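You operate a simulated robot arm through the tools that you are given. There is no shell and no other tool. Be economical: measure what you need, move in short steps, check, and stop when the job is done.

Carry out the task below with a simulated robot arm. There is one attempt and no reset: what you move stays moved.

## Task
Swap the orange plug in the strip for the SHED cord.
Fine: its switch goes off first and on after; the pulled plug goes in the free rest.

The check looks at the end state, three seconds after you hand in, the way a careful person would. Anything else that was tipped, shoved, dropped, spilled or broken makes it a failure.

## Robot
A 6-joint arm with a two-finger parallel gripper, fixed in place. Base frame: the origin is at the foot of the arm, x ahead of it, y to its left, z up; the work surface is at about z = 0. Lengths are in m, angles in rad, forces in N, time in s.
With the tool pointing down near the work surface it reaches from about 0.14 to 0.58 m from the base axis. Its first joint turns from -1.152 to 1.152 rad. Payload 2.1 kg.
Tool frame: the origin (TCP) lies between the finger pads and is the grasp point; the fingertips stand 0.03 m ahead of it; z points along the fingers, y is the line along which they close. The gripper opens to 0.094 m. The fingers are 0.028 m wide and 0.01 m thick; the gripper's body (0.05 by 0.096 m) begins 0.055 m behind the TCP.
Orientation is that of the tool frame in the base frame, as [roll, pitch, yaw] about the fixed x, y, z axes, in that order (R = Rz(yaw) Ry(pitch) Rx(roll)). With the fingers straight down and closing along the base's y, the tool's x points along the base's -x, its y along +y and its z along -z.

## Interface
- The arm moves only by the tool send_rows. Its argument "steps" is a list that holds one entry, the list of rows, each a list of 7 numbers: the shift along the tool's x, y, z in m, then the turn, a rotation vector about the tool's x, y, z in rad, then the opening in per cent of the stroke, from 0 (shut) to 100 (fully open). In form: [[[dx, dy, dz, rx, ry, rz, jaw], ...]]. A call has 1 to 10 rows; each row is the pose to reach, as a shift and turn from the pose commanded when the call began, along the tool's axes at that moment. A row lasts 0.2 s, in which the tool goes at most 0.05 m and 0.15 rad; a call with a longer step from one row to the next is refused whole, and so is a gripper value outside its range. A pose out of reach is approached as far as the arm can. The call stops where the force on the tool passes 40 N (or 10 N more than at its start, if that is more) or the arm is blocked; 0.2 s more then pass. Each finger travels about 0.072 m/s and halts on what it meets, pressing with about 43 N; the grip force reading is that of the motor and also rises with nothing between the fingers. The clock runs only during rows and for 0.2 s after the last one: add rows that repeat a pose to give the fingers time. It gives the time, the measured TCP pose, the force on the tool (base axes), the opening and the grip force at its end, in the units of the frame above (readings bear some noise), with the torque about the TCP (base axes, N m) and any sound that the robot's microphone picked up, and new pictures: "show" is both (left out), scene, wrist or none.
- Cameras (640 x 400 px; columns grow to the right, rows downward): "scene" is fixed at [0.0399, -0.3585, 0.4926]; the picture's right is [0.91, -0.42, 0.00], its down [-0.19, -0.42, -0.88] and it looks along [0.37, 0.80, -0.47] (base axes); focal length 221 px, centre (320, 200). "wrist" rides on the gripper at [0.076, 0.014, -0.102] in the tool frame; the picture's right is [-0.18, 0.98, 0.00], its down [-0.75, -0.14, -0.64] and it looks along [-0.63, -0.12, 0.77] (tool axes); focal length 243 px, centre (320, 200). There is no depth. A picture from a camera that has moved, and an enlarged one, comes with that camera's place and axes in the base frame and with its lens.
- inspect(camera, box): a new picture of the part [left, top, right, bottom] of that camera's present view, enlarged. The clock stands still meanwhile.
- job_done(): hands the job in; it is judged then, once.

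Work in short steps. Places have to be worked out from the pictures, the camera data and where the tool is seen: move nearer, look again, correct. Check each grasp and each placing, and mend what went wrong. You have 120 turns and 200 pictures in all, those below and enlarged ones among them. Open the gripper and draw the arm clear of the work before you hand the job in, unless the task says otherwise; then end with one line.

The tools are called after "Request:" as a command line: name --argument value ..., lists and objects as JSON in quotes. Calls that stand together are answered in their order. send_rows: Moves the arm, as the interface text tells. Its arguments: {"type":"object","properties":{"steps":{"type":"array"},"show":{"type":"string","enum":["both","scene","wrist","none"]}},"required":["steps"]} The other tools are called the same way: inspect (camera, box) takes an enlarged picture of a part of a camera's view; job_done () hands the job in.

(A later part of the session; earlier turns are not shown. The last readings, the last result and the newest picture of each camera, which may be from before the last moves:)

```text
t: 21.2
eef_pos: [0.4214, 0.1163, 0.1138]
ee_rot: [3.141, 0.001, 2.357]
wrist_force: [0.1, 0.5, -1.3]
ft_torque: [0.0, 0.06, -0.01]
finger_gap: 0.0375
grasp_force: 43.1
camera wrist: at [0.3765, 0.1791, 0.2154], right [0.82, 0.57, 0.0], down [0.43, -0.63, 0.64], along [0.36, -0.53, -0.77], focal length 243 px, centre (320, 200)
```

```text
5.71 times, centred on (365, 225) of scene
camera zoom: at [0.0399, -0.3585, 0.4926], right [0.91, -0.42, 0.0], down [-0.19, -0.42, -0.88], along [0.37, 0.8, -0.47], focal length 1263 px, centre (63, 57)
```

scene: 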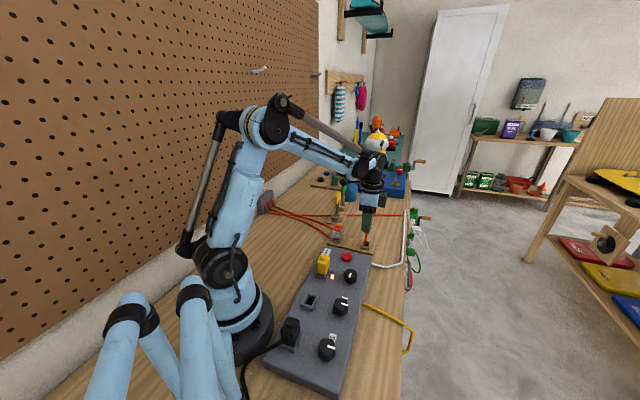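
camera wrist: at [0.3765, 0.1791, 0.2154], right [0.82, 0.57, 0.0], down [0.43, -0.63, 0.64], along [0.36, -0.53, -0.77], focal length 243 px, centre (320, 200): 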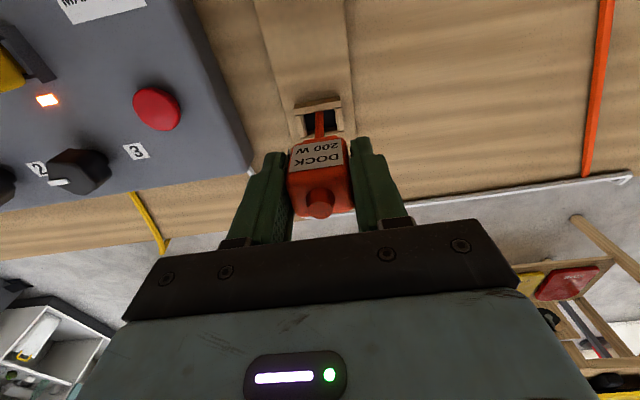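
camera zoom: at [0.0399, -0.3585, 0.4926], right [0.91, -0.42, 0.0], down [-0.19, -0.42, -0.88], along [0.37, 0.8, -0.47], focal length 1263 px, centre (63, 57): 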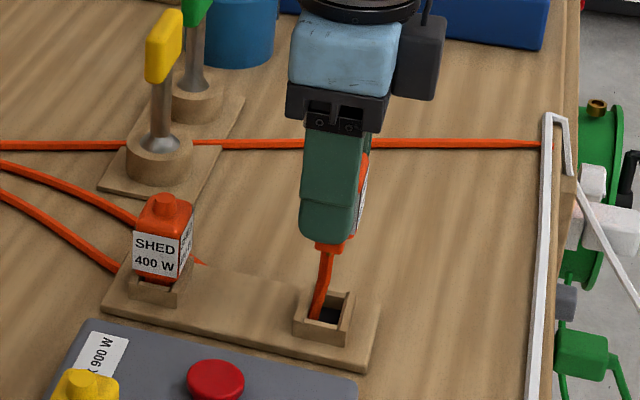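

By the hole corners, the rest's rim is z≈0.025 (socket's 0.043), so it seats near TCP z≈0.066; lateral error under 1 mm. I descend toward it in small rows.

Request:
send_rows --steps '[[[0, 0.0005, 0.012, 0, 0, 0, 20], [0, 0.0005, 0.022, 0, 0, 0, 20], [0, 0.0005, 0.03, 0, 0, 0, 20], [0, 0.0005, 0.036, 0, 0, 0, 20], [0, 0.0005, 0.04, 0, 0, 0, 20], [0, 0.0005, 0.043, 0, 0, 0, 20], [0, 0.0005, 0.043, 0, 0, 0, 20]]]'

Request:
inspect --camera "wrist" --box '[240, 60, 400, 220]'

Request:
inspect --camera "scene" --box '[330, 190, 400, 260]'

```text
t: 22.9
eef_pos: [0.4224, 0.1158, 0.0712]
ee_rot: [3.141, 0.0, 2.358]
wrist_force: [0.3, 0.1, 0.0]
ft_torque: [0.02, 0.01, 0.02]
finger_gap: 0.0375
grasp_force: 42.8
camera wrist: at [0.3768, 0.1799, 0.1733], right [0.82, 0.57, 0.0], down [0.43, -0.63, 0.64], along [0.36, -0.53, -0.77], focal length 243 px, centre (320, 200)
```

scene: 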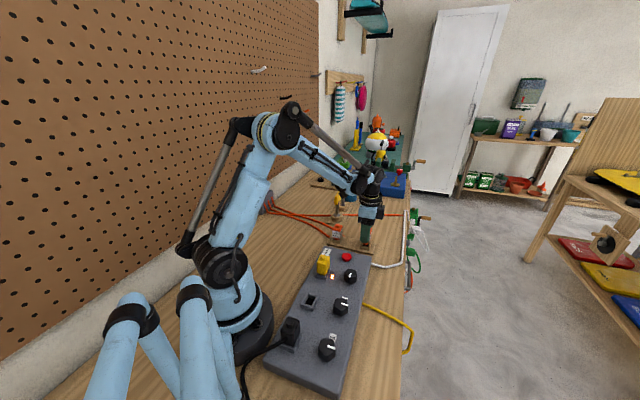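
wrist: 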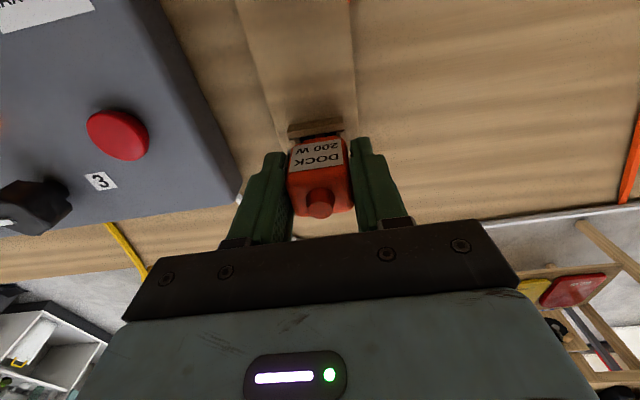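

```text
2.50 times, centred on (320, 140) of wrist
camera zoom: at [0.3768, 0.1799, 0.1733], right [0.82, 0.57, 0.0], down [0.43, -0.63, 0.64], along [0.36, -0.53, -0.77], focal length 606 px, centre (320, 350)
```

zoom: 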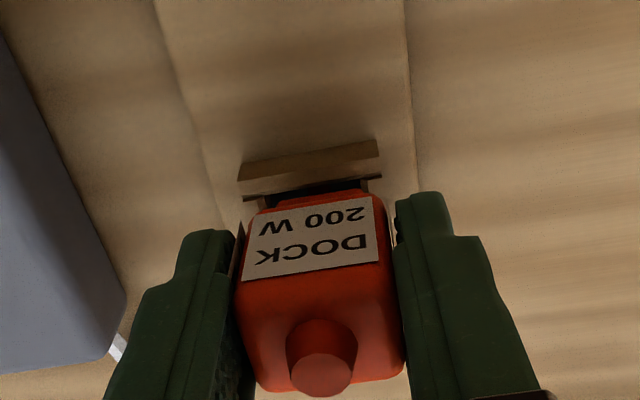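

```text
5.71 times, centred on (365, 225) of scene
camera zoom: at [0.0399, -0.3585, 0.4926], right [0.91, -0.42, 0.0], down [-0.19, -0.42, -0.88], along [0.37, 0.8, -0.47], focal length 1263 px, centre (63, 57)
```

zoom: 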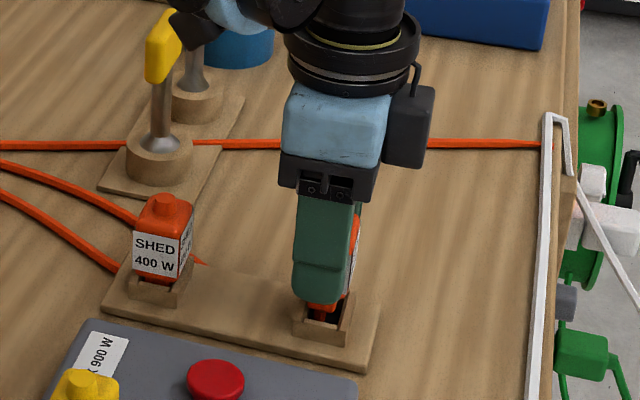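

No contact yet and it looks centred over the collar (the 12 px skew matches the camera's own skew). I continue down slowly.

Request:
send_rows --steps '[[[0, 0, 0.002, 0, 0, 0, 20], [0, 0, 0.004, 0, 0, 0, 20], [0, 0, 0.006, 0, 0, 0, 20], [0, 0, 0.008, 0, 0, 0, 20], [0, 0, 0.008, 0, 0, 0, 20]]]'

Request:
inspect --camera "wrist" --box '[240, 60, 400, 220]'

Request:
inspect --camera "scene" --box '[330, 190, 400, 260]'

```text
t: 24.1
eef_pos: [0.4222, 0.1172, 0.0633]
ee_rot: [3.141, 0.002, 2.359]
wrist_force: [2.0, -10.8, 2.5]
ft_torque: [-0.38, -0.13, -0.07]
finger_gap: 0.0375
grasp_force: 43.1
camera wrist: at [0.3767, 0.1795, 0.165], right [0.82, 0.57, 0.0], down [0.43, -0.63, 0.64], along [0.36, -0.53, -0.77], focal length 243 px, centre (320, 200)
```

scene: 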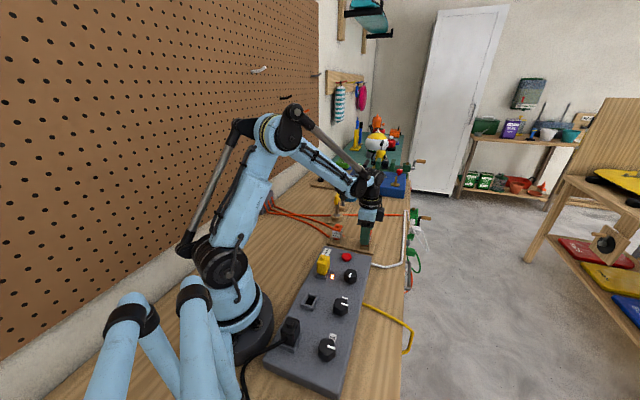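
wrist: 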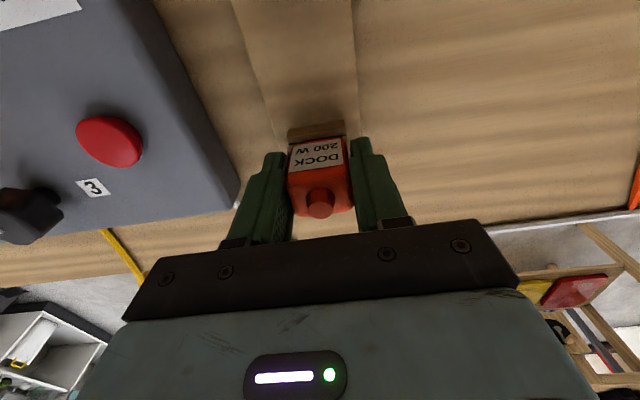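

```text
2.50 times, centred on (320, 140) of wrist
camera zoom: at [0.3767, 0.1795, 0.165], right [0.82, 0.57, 0.0], down [0.43, -0.63, 0.64], along [0.36, -0.53, -0.77], focal length 606 px, centre (320, 350)
```

zoom: 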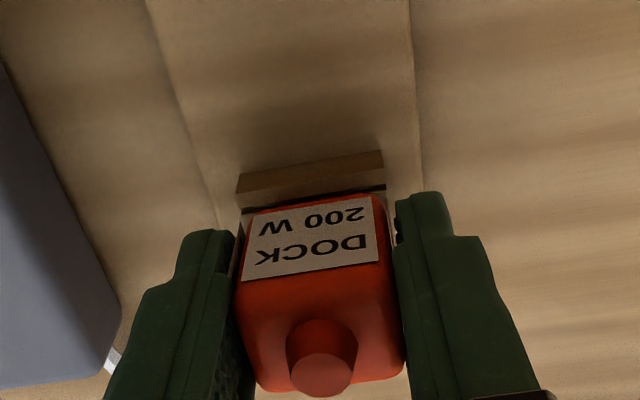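

```text
5.71 times, centred on (365, 225) of scene
camera zoom: at [0.0399, -0.3585, 0.4926], right [0.91, -0.42, 0.0], down [-0.19, -0.42, -0.88], along [0.37, 0.8, -0.47], focal length 1263 px, centre (63, 57)
```

zoom: 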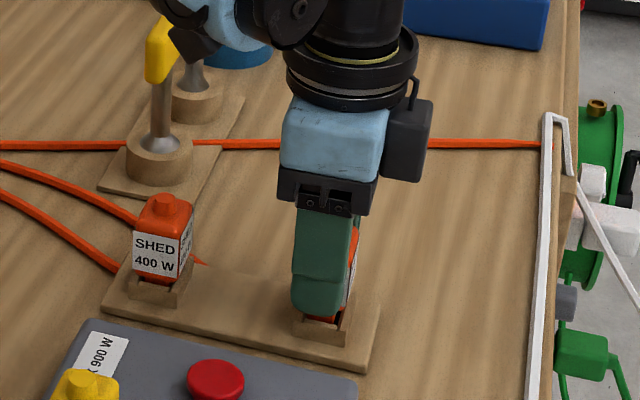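

It is entering, with ~11 N side load toward -y; I shift ~1 mm that way and continue down till contact.

Request:
send_rows --steps '[[[-0.001, -0.001, 0.0, 0, 0, 0, 20], [-0.001, -0.001, 0.002, 0, 0, 0, 20], [-0.001, -0.001, 0.004, 0, 0, 0, 20], [-0.001, -0.001, 0.006, 0, 0, 0, 20], [-0.001, -0.001, 0.008, 0, 0, 0, 20]]]' --show "none"

Request:
inspect --camera "wrist" --box '[240, 60, 400, 220]'

Request:
inspect --camera "scene" --box '[330, 190, 400, 260]'

```text
t: 25.2
eef_pos: [0.4231, 0.1167, 0.0566]
ee_rot: [3.14, 0.0, 2.358]
wrist_force: [1.7, 4.6, 32.2]
ft_torque: [0.03, -0.05, -0.01]
finger_gap: 0.0378
grasp_force: 43.3
```

```text
2.50 times, centred on (320, 140) of wrist
camera zoom: at [0.3766, 0.1789, 0.1585], right [0.82, 0.57, 0.0], down [0.43, -0.63, 0.64], along [0.37, -0.53, -0.77], focal length 606 px, centre (320, 350)
```

zoom: 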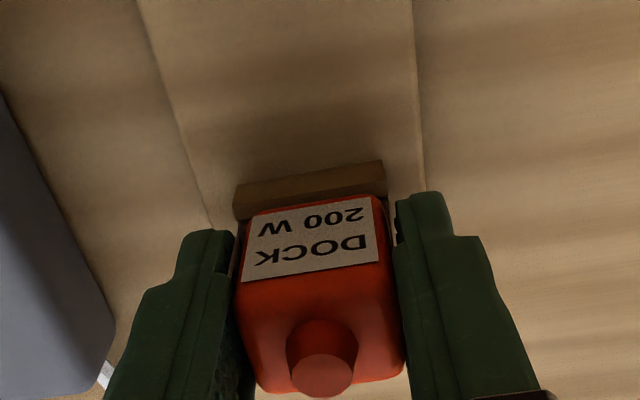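

```text
5.71 times, centred on (365, 225) of scene
camera zoom: at [0.0398, -0.3585, 0.4926], right [0.91, -0.42, 0.0], down [-0.19, -0.42, -0.88], along [0.37, 0.8, -0.47], focal length 1263 px, centre (63, 57)
```

zoom: 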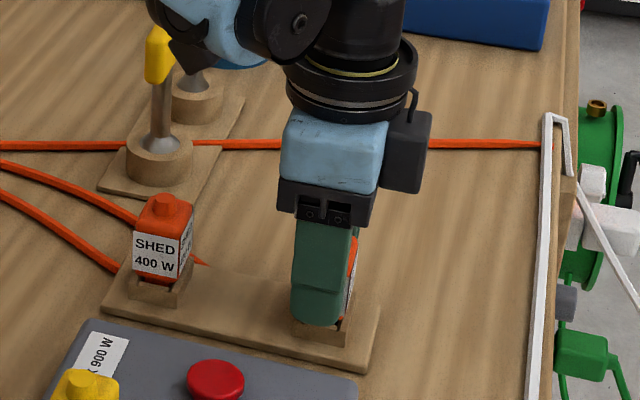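

32 N vertical at z=0.0566, 27 mm lower than in the strip — the same as the difference in SHED/DOCK tops — so it is seated. Release and rise.

Request:
send_rows --steps '[[[0, 0, -0.001, 0, 0, 0, 45], [0, 0, -0.001, 0, 0, 0, 65], [0, 0, -0.001, 0, 0, 0, 65], [0, 0, -0.03, 0, 0, 0, 65], [0, 0, -0.07, 0, 0, 0, 65], [0, 0, -0.11, 0, 0, 0, 65], [0, 0, -0.11, 0, 0, 0, 65]]]'

Request:
inspect --camera "scene" --box '[320, 190, 400, 260]'

Request:
inspect --camera "wrist" --box '[220, 0, 420, 180]'

```text
t: 26.9
eef_pos: [0.4224, 0.1135, 0.1661]
ee_rot: [-3.141, 0.001, 2.359]
wrist_force: [0.5, -0.8, 0.8]
ft_torque: [-0.01, -0.03, -0.01]
finger_gap: 0.0611
grasp_force: 0.1
camera wrist: at [0.3761, 0.1782, 0.2684], right [0.82, 0.57, 0.0], down [0.43, -0.63, 0.64], along [0.36, -0.53, -0.77], focal length 243 px, centre (320, 200)
```

scene: 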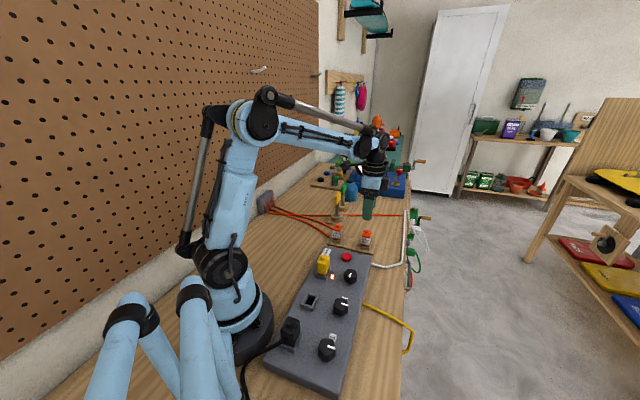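
wrist: 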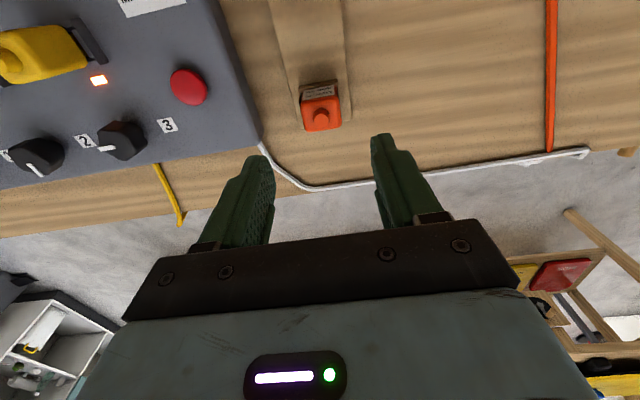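

```text
5.71 times, centred on (360, 225) of scene
camera zoom: at [0.0399, -0.3585, 0.4926], right [0.91, -0.42, 0.0], down [-0.19, -0.42, -0.88], along [0.37, 0.8, -0.47], focal length 1263 px, centre (91, 57)
```

zoom: 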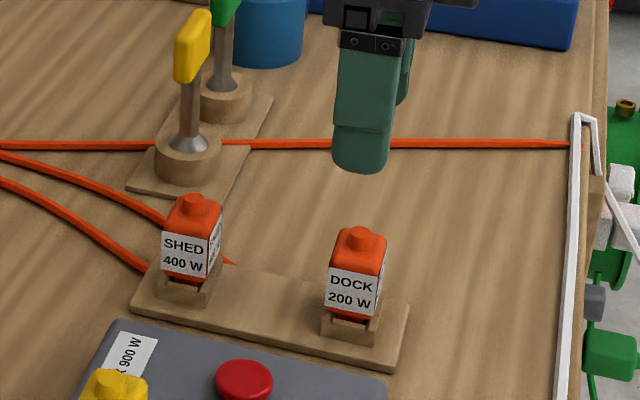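

```text
2.22 times, centred on (320, 90) of wrist
camera zoom: at [0.3761, 0.1782, 0.2684], right [0.82, 0.57, 0.0], down [0.43, -0.63, 0.64], along [0.36, -0.53, -0.77], focal length 539 px, centre (320, 444)
```

zoom: 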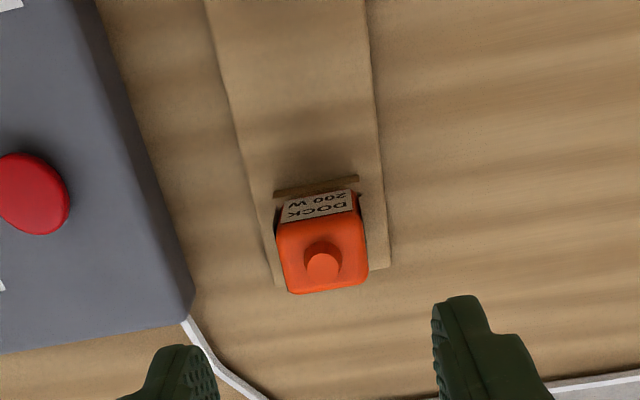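

DOCK is fully seated beside SHED. SHED should be at about (0.354, 0.189); I move above it at the same height.

Request:
send_rows --steps '[[[0.035, 0.0015, 0, 0, 0, 0, 65], [0.07, 0.0035, 0, 0, 0, 0, 65], [0.102, 0.0053, 0, 0, 0, 0, 65], [0.102, 0.0053, 0, 0, 0, 0, 65]]]'

Request:
inspect --camera "wrist" --box '[220, 0, 420, 180]'

Request:
inspect --camera "scene" --box '[310, 180, 390, 250]'

```text
t: 27.9
eef_pos: [0.3531, 0.1914, 0.1648]
ee_rot: [-3.14, 0.0, 2.359]
wrist_force: [-0.4, -0.2, 0.3]
ft_torque: [0.01, -0.02, 0.02]
finger_gap: 0.061
grasp_force: 0.0
camera wrist: at [0.3079, 0.2534, 0.2663], right [0.82, 0.57, 0.0], down [0.43, -0.63, 0.64], along [0.36, -0.53, -0.77], focal length 243 px, centre (320, 200)
```

scene: 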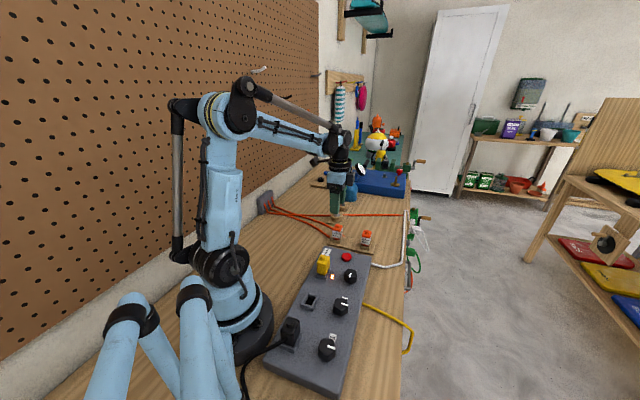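
wrist: 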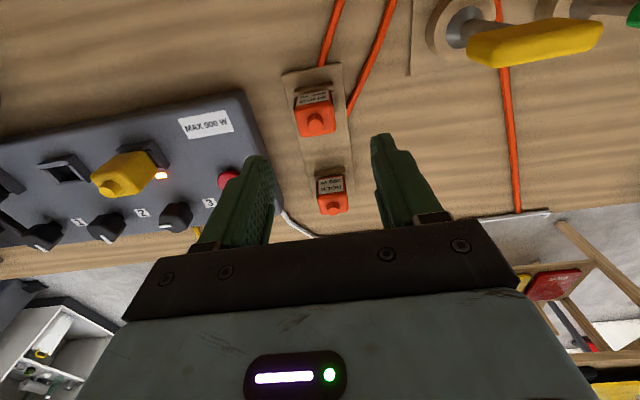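

```text
2.22 times, centred on (320, 90) of wrist
camera zoom: at [0.3079, 0.2534, 0.2663], right [0.82, 0.57, 0.0], down [0.43, -0.63, 0.64], along [0.36, -0.53, -0.77], focal length 539 px, centre (320, 444)
```

zoom: 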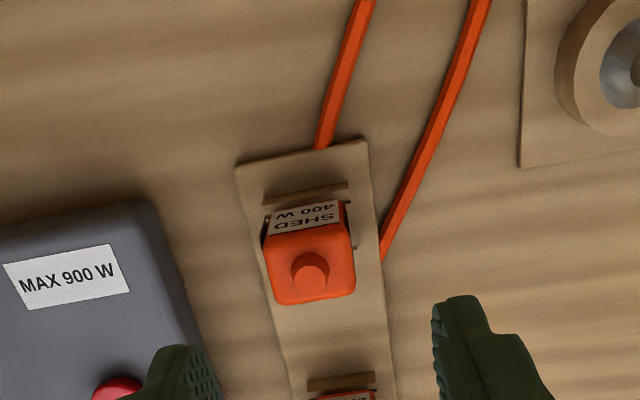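

```text
5.71 times, centred on (350, 215) of scene
camera zoom: at [0.0399, -0.3584, 0.4926], right [0.91, -0.42, 0.0], down [-0.19, -0.42, -0.88], along [0.37, 0.8, -0.47], focal length 1263 px, centre (149, 114)
```

zoom: 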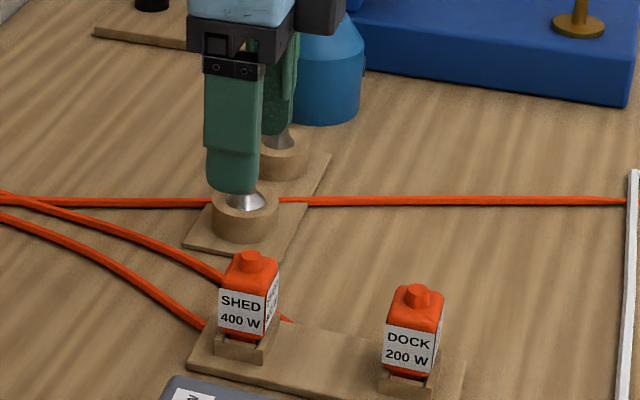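

SHED lies at ≈(0.352, 0.1875), about 2–3.5 mm off the TCP; I correct and descend most of the way.

Request:
send_rows --steps '[[[-0.0018, -0.0035, 0.02, 0, 0, 0, 65], [-0.0018, -0.0035, 0.045, 0, 0, 0, 65], [-0.0018, -0.0035, 0.07, 0, 0, 0, 65], [-0.0018, -0.0035, 0.085, 0, 0, 0, 65], [-0.0018, -0.0035, 0.085, 0, 0, 0, 65]]]'

Request:
inspect --camera "wrist" --box '[220, 60, 420, 240]'

```text
t: 29.1
eef_pos: [0.3516, 0.1881, 0.081]
ee_rot: [-3.141, 0.0, 2.359]
wrist_force: [0.3, -0.3, -0.2]
ft_torque: [0.0, 0.01, 0.01]
finger_gap: 0.0614
grasp_force: 0.1
camera wrist: at [0.306, 0.2505, 0.182], right [0.82, 0.57, 0.0], down [0.43, -0.63, 0.64], along [0.36, -0.53, -0.77], focal length 243 px, centre (320, 200)
```

scene: 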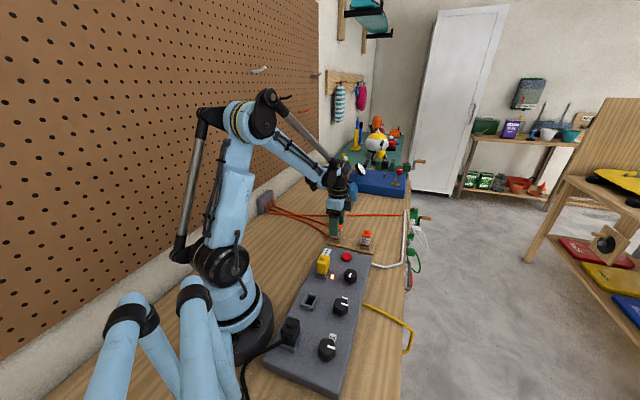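
wrist: 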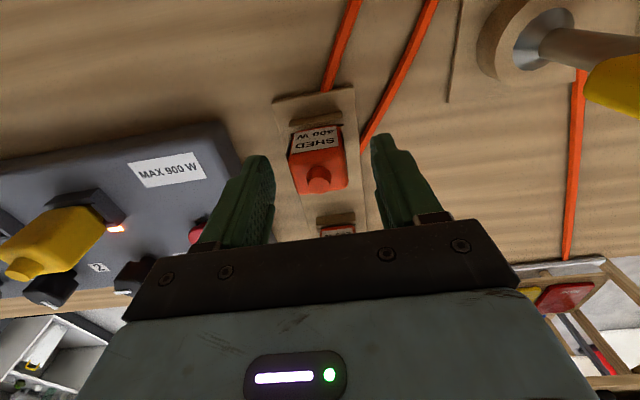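

```text
2.22 times, centred on (320, 150) of wrist
camera zoom: at [0.306, 0.2505, 0.182], right [0.82, 0.57, 0.0], down [0.43, -0.63, 0.64], along [0.36, -0.53, -0.77], focal length 539 px, centre (320, 311)
```

zoom: 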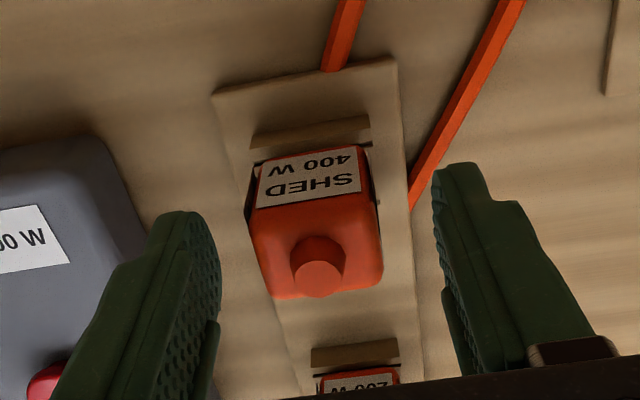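

SHED sits in the tool frame just as DOCK did. Descend 24.5 mm and close.

Request:
send_rows --steps '[[[0, 0, 0.012, 0, 0, 0, 65], [0, 0, 0.0245, 0, 0, 0, 65], [0, 0, 0.0245, 0, 0, 0, 65], [0, 0, 0.0245, 0, 0, 0, 45], [0, 0, 0.0245, 0, 0, 0, 30], [0, 0, 0.0245, 0, 0, 0, 20], [0, 0, 0.0245, 0, 0, 0, 20]]]'

Request:
inspect --camera "wrist" --box '[240, 60, 400, 220]'

```text
t: 30.6
eef_pos: [0.3517, 0.1877, 0.0553]
ee_rot: [3.14, 0.0, 2.359]
wrist_force: [-0.5, -0.3, -0.7]
ft_torque: [-0.01, -0.01, 0.0]
finger_gap: 0.0372
grasp_force: 43.6
camera wrist: at [0.3067, 0.2505, 0.1575], right [0.82, 0.57, 0.0], down [0.43, -0.63, 0.64], along [0.36, -0.53, -0.77], focal length 243 px, centre (320, 200)
```

scene: 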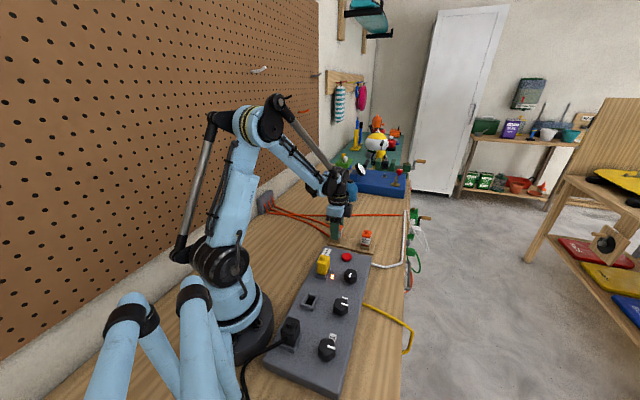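
wrist: 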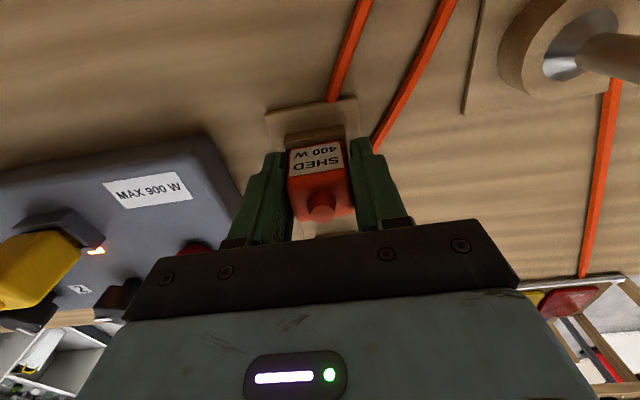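

```text
2.50 times, centred on (320, 140) of wrist
camera zoom: at [0.3067, 0.2505, 0.1575], right [0.82, 0.57, 0.0], down [0.43, -0.63, 0.64], along [0.36, -0.53, -0.77], focal length 606 px, centre (320, 350)
```

zoom: 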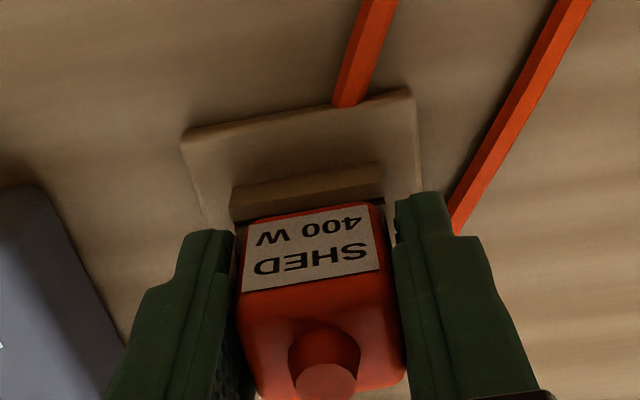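

SHED gripped at 37.2 mm with no side force. Pull straight up.

Request:
send_rows --steps '[[[0, 0, -0.005, 0, 0, 0, 20], [0, 0, -0.01, 0, 0, 0, 20], [0, 0, -0.02, 0, 0, 0, 20], [0, 0, -0.04, 0, 0, 0, 20], [0, 0, -0.07, 0, 0, 0, 20], [0, 0, -0.1, 0, 0, 0, 20], [0, 0, -0.13, 0, 0, 0, 20], [0, 0, -0.13, 0, 0, 0, 20]]]' --show "scene"

```text
t: 32.5
eef_pos: [0.3518, 0.1883, 0.1862]
ee_rot: [-3.141, 0.0, 2.357]
wrist_force: [-0.2, 0.0, -1.2]
ft_torque: [0.03, 0.0, 0.01]
finger_gap: 0.0372
grasp_force: 42.9
```

scene: 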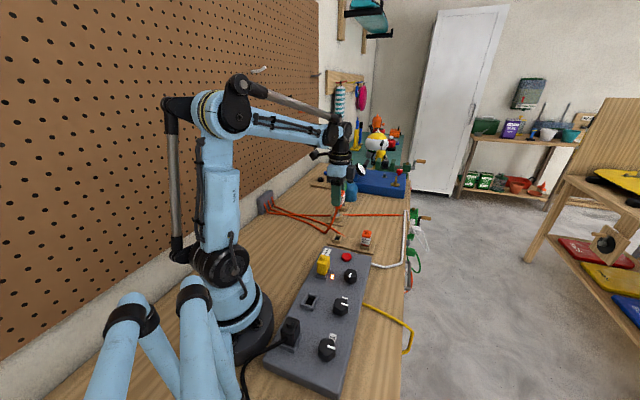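

SHED is out of its rest. I carry it over to the empty socket 2, at TCP (0.1611, -0.0281).

Request:
send_rows --steps '[[[-0.002, -0.035, 0, 0, 0, 0, 20], [-0.004, -0.075, 0, 0, 0, 0, 20], [-0.007, -0.115, 0, 0, 0, 0, 20], [-0.009, -0.155, 0, 0, 0, 0, 20], [-0.011, -0.195, 0, 0, 0, 0, 20], [-0.014, -0.235, 0, 0, 0, 0, 20], [-0.017, -0.27, 0, 0, 0, 0, 20], [-0.017, -0.2878, 0, 0, 0, 0, 20], [-0.017, -0.2878, 0, 0, 0, 0, 20]]]'

Request:
inspect --camera "wrist" --box '[270, 0, 420, 130]'

```text
t: 34.5
eef_pos: [0.1602, -0.0297, 0.1837]
ee_rot: [-3.141, 0.0, 2.36]
wrist_force: [-0.4, 0.1, 0.0]
ft_torque: [0.01, -0.03, -0.04]
finger_gap: 0.0373
grasp_force: 42.8
camera wrist: at [0.1138, 0.0331, 0.2856], right [0.82, 0.57, 0.0], down [0.43, -0.63, 0.64], along [0.36, -0.53, -0.77], focal length 243 px, centre (320, 200)
```

scene: 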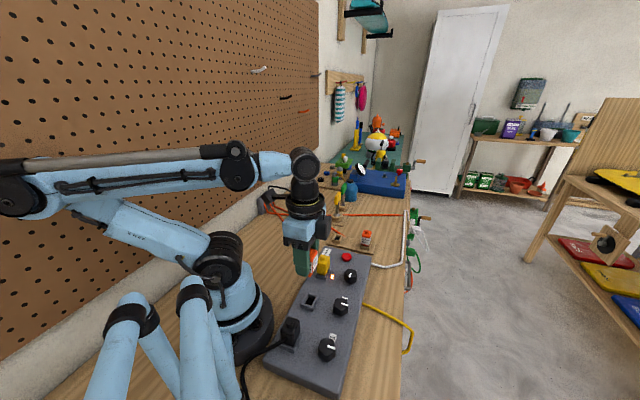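
wrist: 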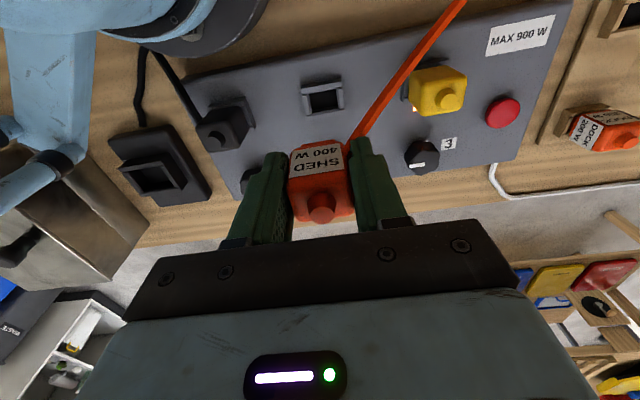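

```text
3.08 times, centred on (345, 65) of wrist
camera zoom: at [0.1138, 0.0331, 0.2856], right [0.82, 0.57, 0.0], down [0.43, -0.63, 0.64], along [0.36, -0.53, -0.77], focal length 746 px, centre (243, 615)
```

zoom: 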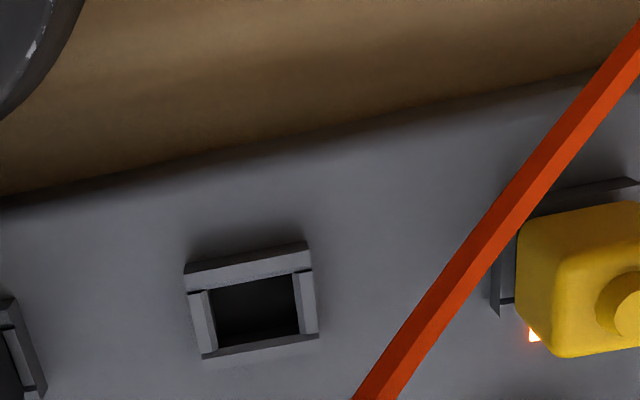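

Socket appears ~5 px right of the reference view; I correct by about (-0.5, +1.2) mm in tool axes and go down to z≈0.115.

Request:
send_rows --steps '[[[-0.0005, 0.0012, 0.01, 0, 0, 0, 20], [-0.0005, 0.0012, 0.03, 0, 0, 0, 20], [-0.0005, 0.0012, 0.05, 0, 0, 0, 20], [-0.0005, 0.0012, 0.068, 0, 0, 0, 20], [-0.0005, 0.0012, 0.068, 0, 0, 0, 20]]]'

Request:
inspect --camera "wrist" --box '[240, 60, 400, 220]'

Request:
inspect --camera "scene" --box '[270, 240, 350, 320]'

```text
t: 35.6
eef_pos: [0.1641, -0.0291, 0.1175]
ee_rot: [-3.141, 0.001, 2.357]
wrist_force: [-0.4, 0.6, -1.4]
ft_torque: [0.01, -0.01, 0.0]
finger_gap: 0.037
grasp_force: 43.2
camera wrist: at [0.1172, 0.0343, 0.2193], right [0.82, 0.57, 0.0], down [0.43, -0.63, 0.64], along [0.36, -0.53, -0.77], focal length 243 px, centre (320, 200)
```

scene: 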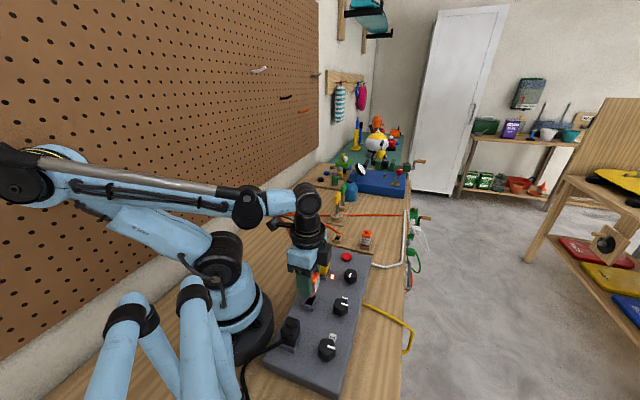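
wrist: 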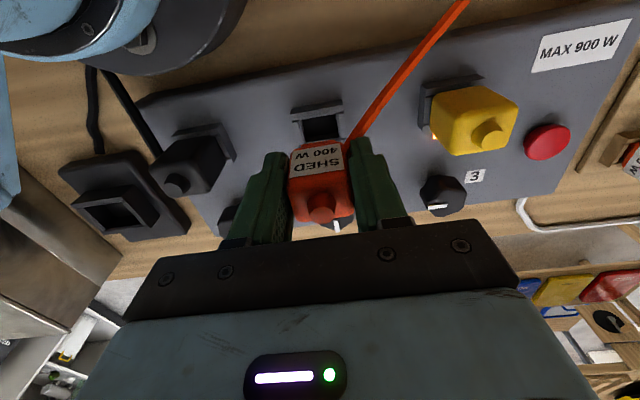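

```text
2.50 times, centred on (320, 140) of wrist
camera zoom: at [0.1172, 0.0343, 0.2193], right [0.82, 0.57, 0.0], down [0.43, -0.63, 0.64], along [0.36, -0.53, -0.77], focal length 606 px, centre (320, 350)
```

zoom: 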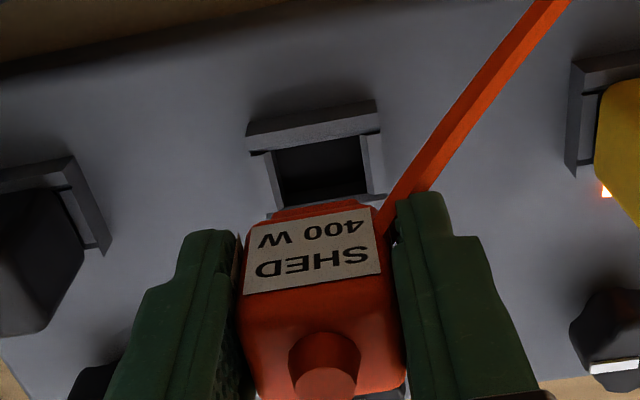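

```text
5.00 times, centred on (310, 280) of scene
camera zoom: at [0.0399, -0.3585, 0.4926], right [0.91, -0.42, 0.0], down [-0.19, -0.42, -0.88], along [0.37, 0.8, -0.47], focal length 1105 px, centre (370, -200)
```

zoom: 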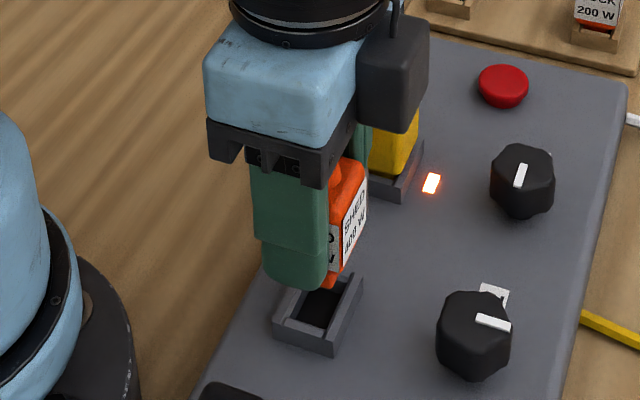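

Compared with how the rest's collar looked at equal heights above seat, the tool is ~4 mm short along +x (tool); I correct and lower to 15 mm above seat for a like-for-like comparison.

Request:
send_rows --steps '[[[0.004, -0.0005, 0.0, 0, 0, 0, 20], [0.004, -0.0005, 0.01, 0, 0, 0, 20], [0.004, -0.0005, 0.019, 0, 0, 0, 20], [0.004, -0.0005, 0.019, 0, 0, 0, 20]]]' --show "none"

Request:
inspect --camera "wrist" --box '[240, 60, 400, 220]'

Request:
inspect --camera "scene" --box '[270, 240, 350, 320]'

```text
t: 36.6
eef_pos: [0.1599, -0.0258, 0.0982]
ee_rot: [-3.141, 0.001, 2.358]
wrist_force: [-0.2, 0.1, 0.5]
ft_torque: [0.0, 0.03, 0.03]
finger_gap: 0.0373
grasp_force: 42.7
```

```text
2.50 times, centred on (320, 140) of wrist
camera zoom: at [0.1134, 0.0383, 0.2008], right [0.82, 0.57, 0.0], down [0.43, -0.63, 0.64], along [0.36, -0.53, -0.77], focal length 606 px, centre (320, 350)
```

zoom: 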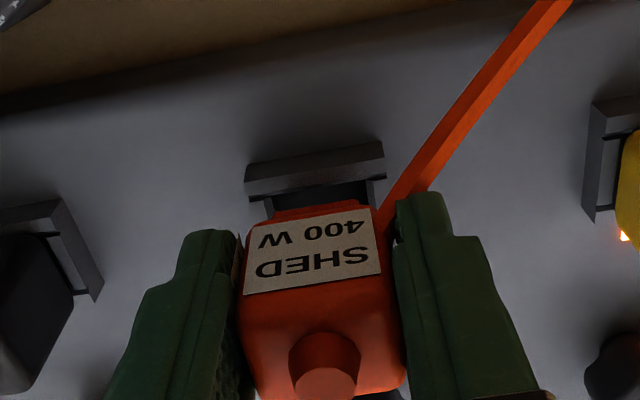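

```text
5.00 times, centred on (310, 280) of scene
camera zoom: at [0.0399, -0.3585, 0.4926], right [0.91, -0.42, 0.0], down [-0.19, -0.42, -0.88], along [0.37, 0.8, -0.47], focal length 1105 px, centre (370, -200)
```

zoom: 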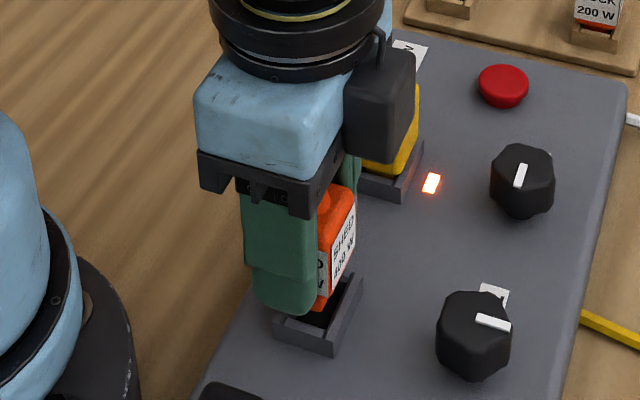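

Image comparison says well aligned, pose readings suggest 1–2 mm toward -x; I split the difference and ease down to 5 mm above seat, watching forces.

Request:
send_rows --steps '[[[-0.001, -0.0004, 0.003, 0, 0, 0, 20], [-0.001, -0.0004, 0.005, 0, 0, 0, 20], [-0.001, -0.0004, 0.007, 0, 0, 0, 20], [-0.001, -0.0004, 0.0085, 0, 0, 0, 20], [-0.001, -0.0004, 0.0085, 0, 0, 0, 20]]]' --show "none"

Request:
inspect --camera "wrist" --box '[240, 60, 400, 220]'

Request:
inspect --camera "scene" --box '[270, 240, 350, 320]'

```text
t: 37.9
eef_pos: [0.1608, -0.0267, 0.0901]
ee_rot: [3.141, -0.002, 2.361]
wrist_force: [1.8, 1.5, 0.2]
ft_torque: [0.05, -0.06, 0.07]
finger_gap: 0.0374
grasp_force: 43.5
```

```text
2.50 times, centred on (320, 140) of wrist
camera zoom: at [0.1141, 0.0368, 0.1923], right [0.82, 0.57, 0.0], down [0.43, -0.63, 0.64], along [0.36, -0.53, -0.77], focal length 606 px, centre (320, 350)
```

zoom: 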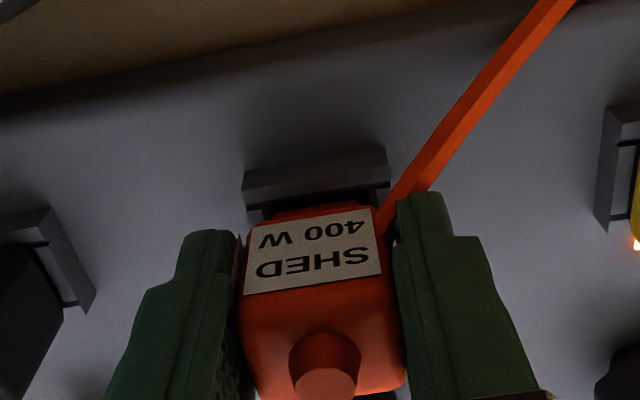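

```text
5.00 times, centred on (310, 280) of scene
camera zoom: at [0.0399, -0.3585, 0.4926], right [0.91, -0.42, 0.0], down [-0.19, -0.42, -0.88], along [0.37, 0.8, -0.47], focal length 1105 px, centre (370, -200)
```

zoom: 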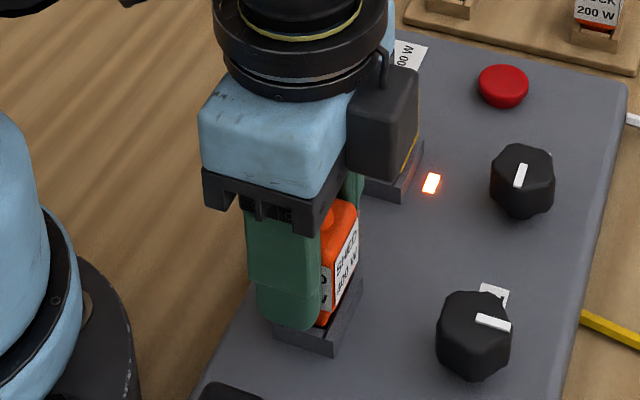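

Negligible side force; it is entering. I push down to the seat.

Request:
send_rows --steps '[[[0, 0, 0.002, 0, 0, 0, 20], [0, 0, 0.004, 0, 0, 0, 20], [0, 0, 0.006, 0, 0, 0, 20], [0, 0, 0.008, 0, 0, 0, 20], [0, 0, 0.009, 0, 0, 0, 20]]]' --show "none"

Request:
inspect --camera "wrist" --box '[240, 60, 400, 220]'

Request:
inspect --camera "scene" --box '[270, 240, 350, 320]'

```text
t: 39.0
eef_pos: [0.1603, -0.0256, 0.081]
ee_rot: [-3.141, -0.001, 2.358]
wrist_force: [-2.7, -0.8, 6.2]
ft_torque: [0.04, 0.07, -0.02]
finger_gap: 0.0372
grasp_force: 42.9
```

```text
2.50 times, centred on (320, 140) of wrist
camera zoom: at [0.1145, 0.0368, 0.1829], right [0.82, 0.57, 0.0], down [0.43, -0.63, 0.64], along [0.36, -0.53, -0.77], focal length 606 px, centre (320, 350)
```

zoom: 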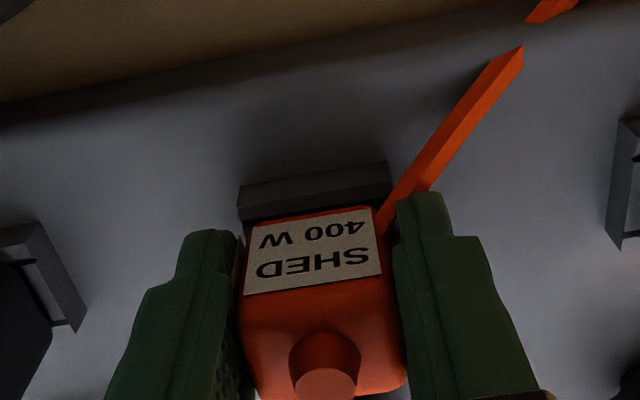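

```text
5.00 times, centred on (310, 280) of scene
camera zoom: at [0.0399, -0.3585, 0.4926], right [0.91, -0.42, 0.0], down [-0.19, -0.42, -0.88], along [0.37, 0.8, -0.47], focal length 1105 px, centre (370, -200)
```

zoom: 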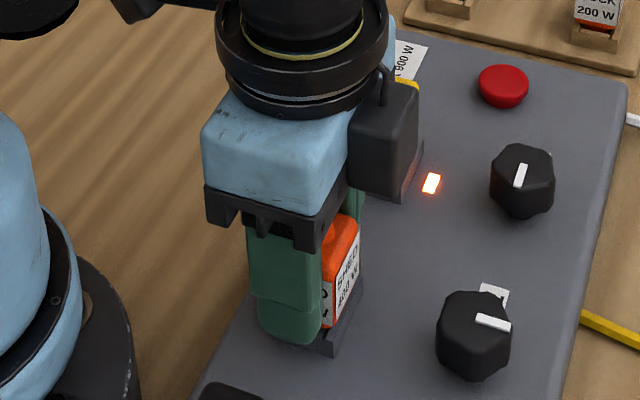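

At the expected seat height with 6 N; one firm nudge to confirm the bottom, then release and rise.

Request:
send_rows --steps '[[[0, 0, 0.002, 0, 0, 0, 20], [0, 0, 0.003, 0, 0, 0, 20]]]' --show "none"

```text
t: 39.6
eef_pos: [0.1604, -0.0264, 0.0775]
ee_rot: [-3.139, 0.001, 2.357]
wrist_force: [-13.1, -1.7, 33.8]
ft_torque: [-0.16, 0.13, -0.05]
finger_gap: 0.0372
grasp_force: 43.2
```

Firm at 34 N; release and rise to check.

Request:
send_rows --steps '[[[0, 0, -0.002, 0, 0, 0, 20], [0, 0, -0.002, 0, 0, 0, 45], [0, 0, -0.002, 0, 0, 0, 65], [0, 0, -0.002, 0, 0, 0, 65], [0, 0, -0.03, 0, 0, 0, 65], [0, 0, -0.06, 0, 0, 0, 65], [0, 0, -0.1, 0, 0, 0, 65], [0, 0, -0.1, 0, 0, 0, 65]]]'

Request:
inspect --camera "wrist" --box '[240, 30, 400, 190]'

Request:
inspect --camera "scene" --box '[270, 240, 350, 320]'

```text
t: 41.5
eef_pos: [0.1587, -0.0268, 0.1767]
ee_rot: [-3.141, 0.0, 2.359]
wrist_force: [0.2, 0.0, -0.1]
ft_torque: [-0.04, 0.04, -0.02]
finger_gap: 0.0609
grasp_force: 0.0
camera wrist: at [0.1131, 0.0362, 0.2798], right [0.82, 0.57, 0.0], down [0.43, -0.63, 0.64], along [0.36, -0.53, -0.77], focal length 243 px, centre (320, 200)
```

scene: 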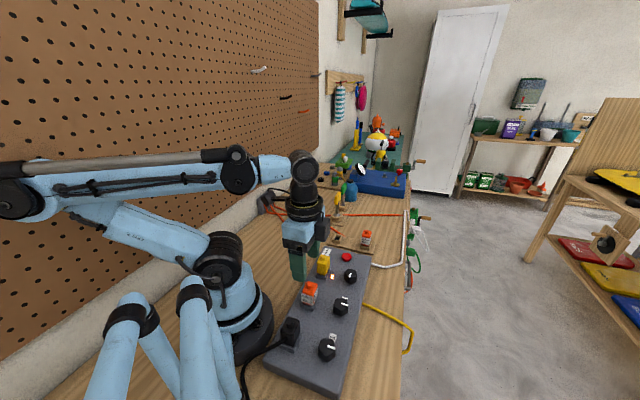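
wrist: 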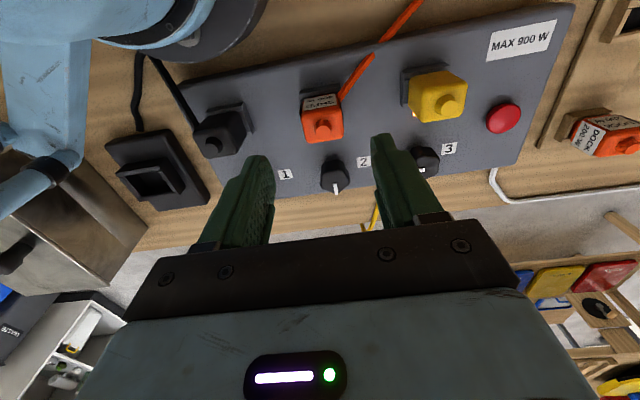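

```text
2.50 times, centred on (320, 110) of wrist
camera zoom: at [0.1131, 0.0362, 0.2798], right [0.82, 0.57, 0.0], down [0.43, -0.63, 0.64], along [0.36, -0.53, -0.77], focal length 606 px, centre (320, 425)
```

zoom: 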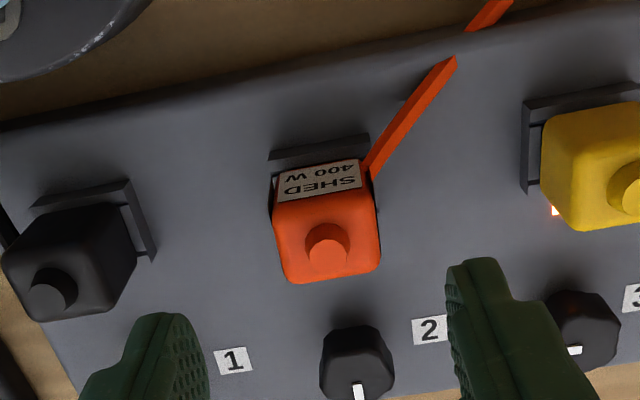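

```text
5.00 times, centred on (310, 280) of scene
camera zoom: at [0.0399, -0.3585, 0.4926], right [0.91, -0.42, 0.0], down [-0.19, -0.42, -0.88], along [0.37, 0.8, -0.47], focal length 1105 px, centre (370, -200)
```

zoom: 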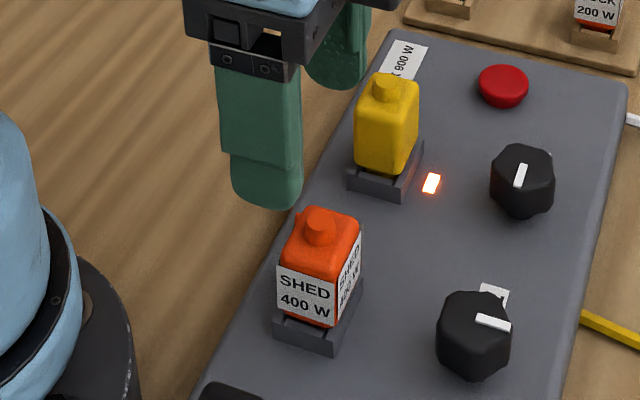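

SHED sits exactly as DOCK did. Now I move over knob 2 while turning the tool back to close across e2, as at the end of the off-turn.

Request:
send_rows --steps '[[[-0.01, 0, 0, 0, 0, -0.14, 60], [-0.02, 0, 0, 0, 0, -0.28, 60], [-0.03, 0, 0, 0, 0, -0.42, 60], [-0.04, 0, 0, 0, 0, -0.56, 60], [-0.05, 0, 0, 0, 0, -0.7, 60], [-0.06, 0, 0, 0, 0, -0.84, 60], [-0.07, 0, 0, 0, 0, -0.98, 60], [-0.0786, 0.0005, 0, 0, 0, -1.12, 60], [-0.0786, 0.0005, 0, 0, 0, -1.26, 60], [-0.0786, 0.0005, 0, 0, 0, -1.4, 60]]]' --show "none"

Request:
send_rows --steps '[[[0, 0, 0.02, 0, 0, -0.14, 60], [0, 0, 0.04, 0, 0, -0.171, 60], [0, 0, 0.06, 0, 0, -0.171, 60], [0, 0, 0.08, 0, 0, -0.171, 60], [0, 0, 0.08, 0, 0, -0.171, 60]]]'

Request:
inspect --camera "wrist" --box '[220, 50, 420, 250]'

```text
t: 43.6
eef_pos: [0.2155, -0.0817, 0.178]
ee_rot: [3.142, 0.0, -2.523]
wrist_force: [0.4, -0.4, -0.2]
ft_torque: [-0.01, 0.02, 0.0]
finger_gap: 0.0562
grasp_force: 0.1
```

```text
t: 44.9
eef_pos: [0.216, -0.0804, 0.098]
ee_rot: [-3.14, 0.0, -2.352]
wrist_force: [0.4, -0.2, -0.5]
ft_torque: [0.02, -0.01, 0.04]
finger_gap: 0.0563
grasp_force: 0.0
camera wrist: at [0.1508, -0.1248, 0.1997], right [-0.57, 0.82, 0.0], down [0.63, 0.44, 0.64], along [0.53, 0.36, -0.77], focal length 243 px, centre (320, 200)
```

scene: 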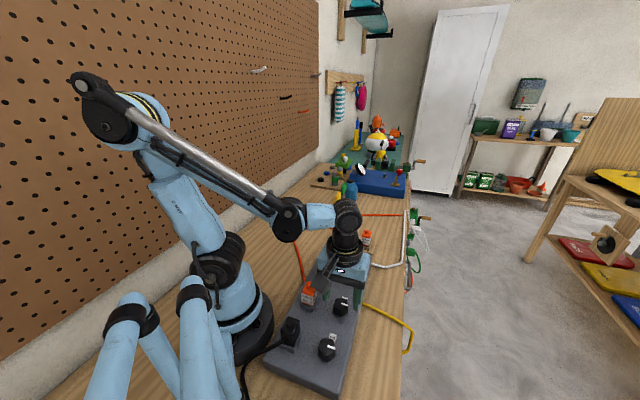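
wrist: 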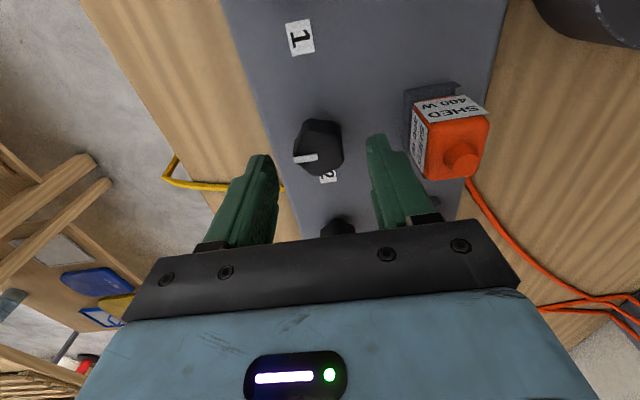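

```text
2.00 times, centred on (320, 150) of wrist
camera zoom: at [0.1508, -0.1248, 0.1997], right [-0.57, 0.82, 0.0], down [0.63, 0.44, 0.64], along [0.53, 0.36, -0.77], focal length 485 px, centre (320, 300)
```

zoom: 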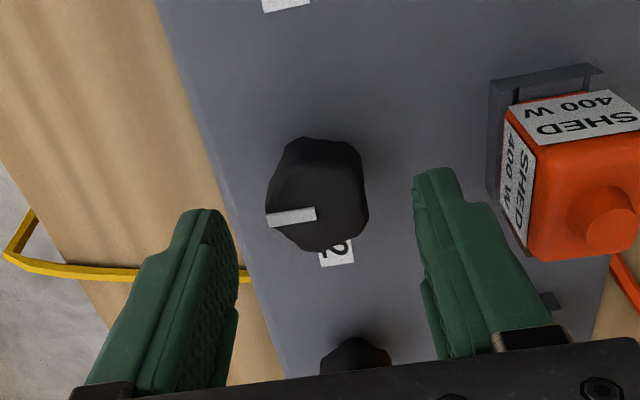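

Knob 2 is centred between the fingers, clear of the SHED plug. Descend 26 mm and close.

Request:
send_rows --steps '[[[0, 0, 0.012, 0, 0, 0, 55], [0, 0, 0.02, 0, 0, 0, 55], [0, 0, 0.026, 0, 0, 0, 55], [0, 0, 0.026, 0, 0, 0, 55], [0, 0, 0.026, 0, 0, 0, 40], [0, 0, 0.026, 0, 0, 0, 25], [0, 0, 0.026, 0, 0, 0, 20]]]'

```text
t: 46.5
eef_pos: [0.2161, -0.0809, 0.0717]
ee_rot: [-3.14, 0.0, -2.354]
wrist_force: [5.4, -3.3, -15.7]
ft_torque: [-0.02, 0.18, -0.02]
finger_gap: 0.0328
grasp_force: 45.1
camera wrist: at [0.1501, -0.1257, 0.1744], right [-0.57, 0.82, 0.0], down [0.63, 0.44, 0.64], along [0.53, 0.36, -0.77], focal length 243 px, centre (320, 200)
```

scene: 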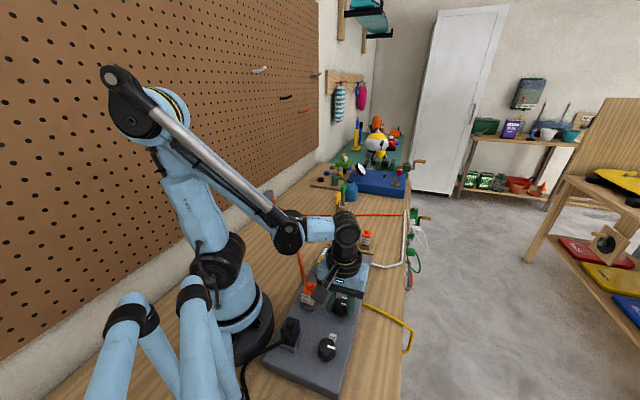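
wrist: 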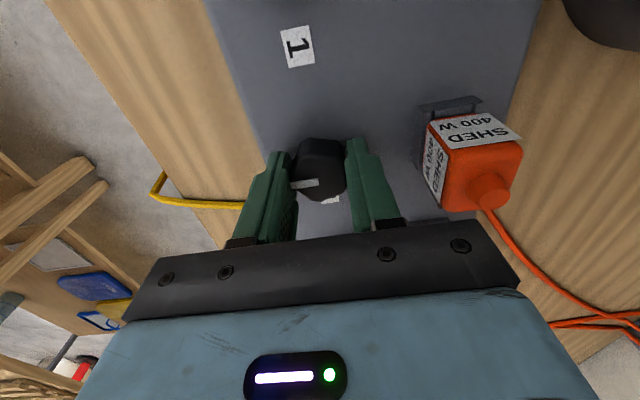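

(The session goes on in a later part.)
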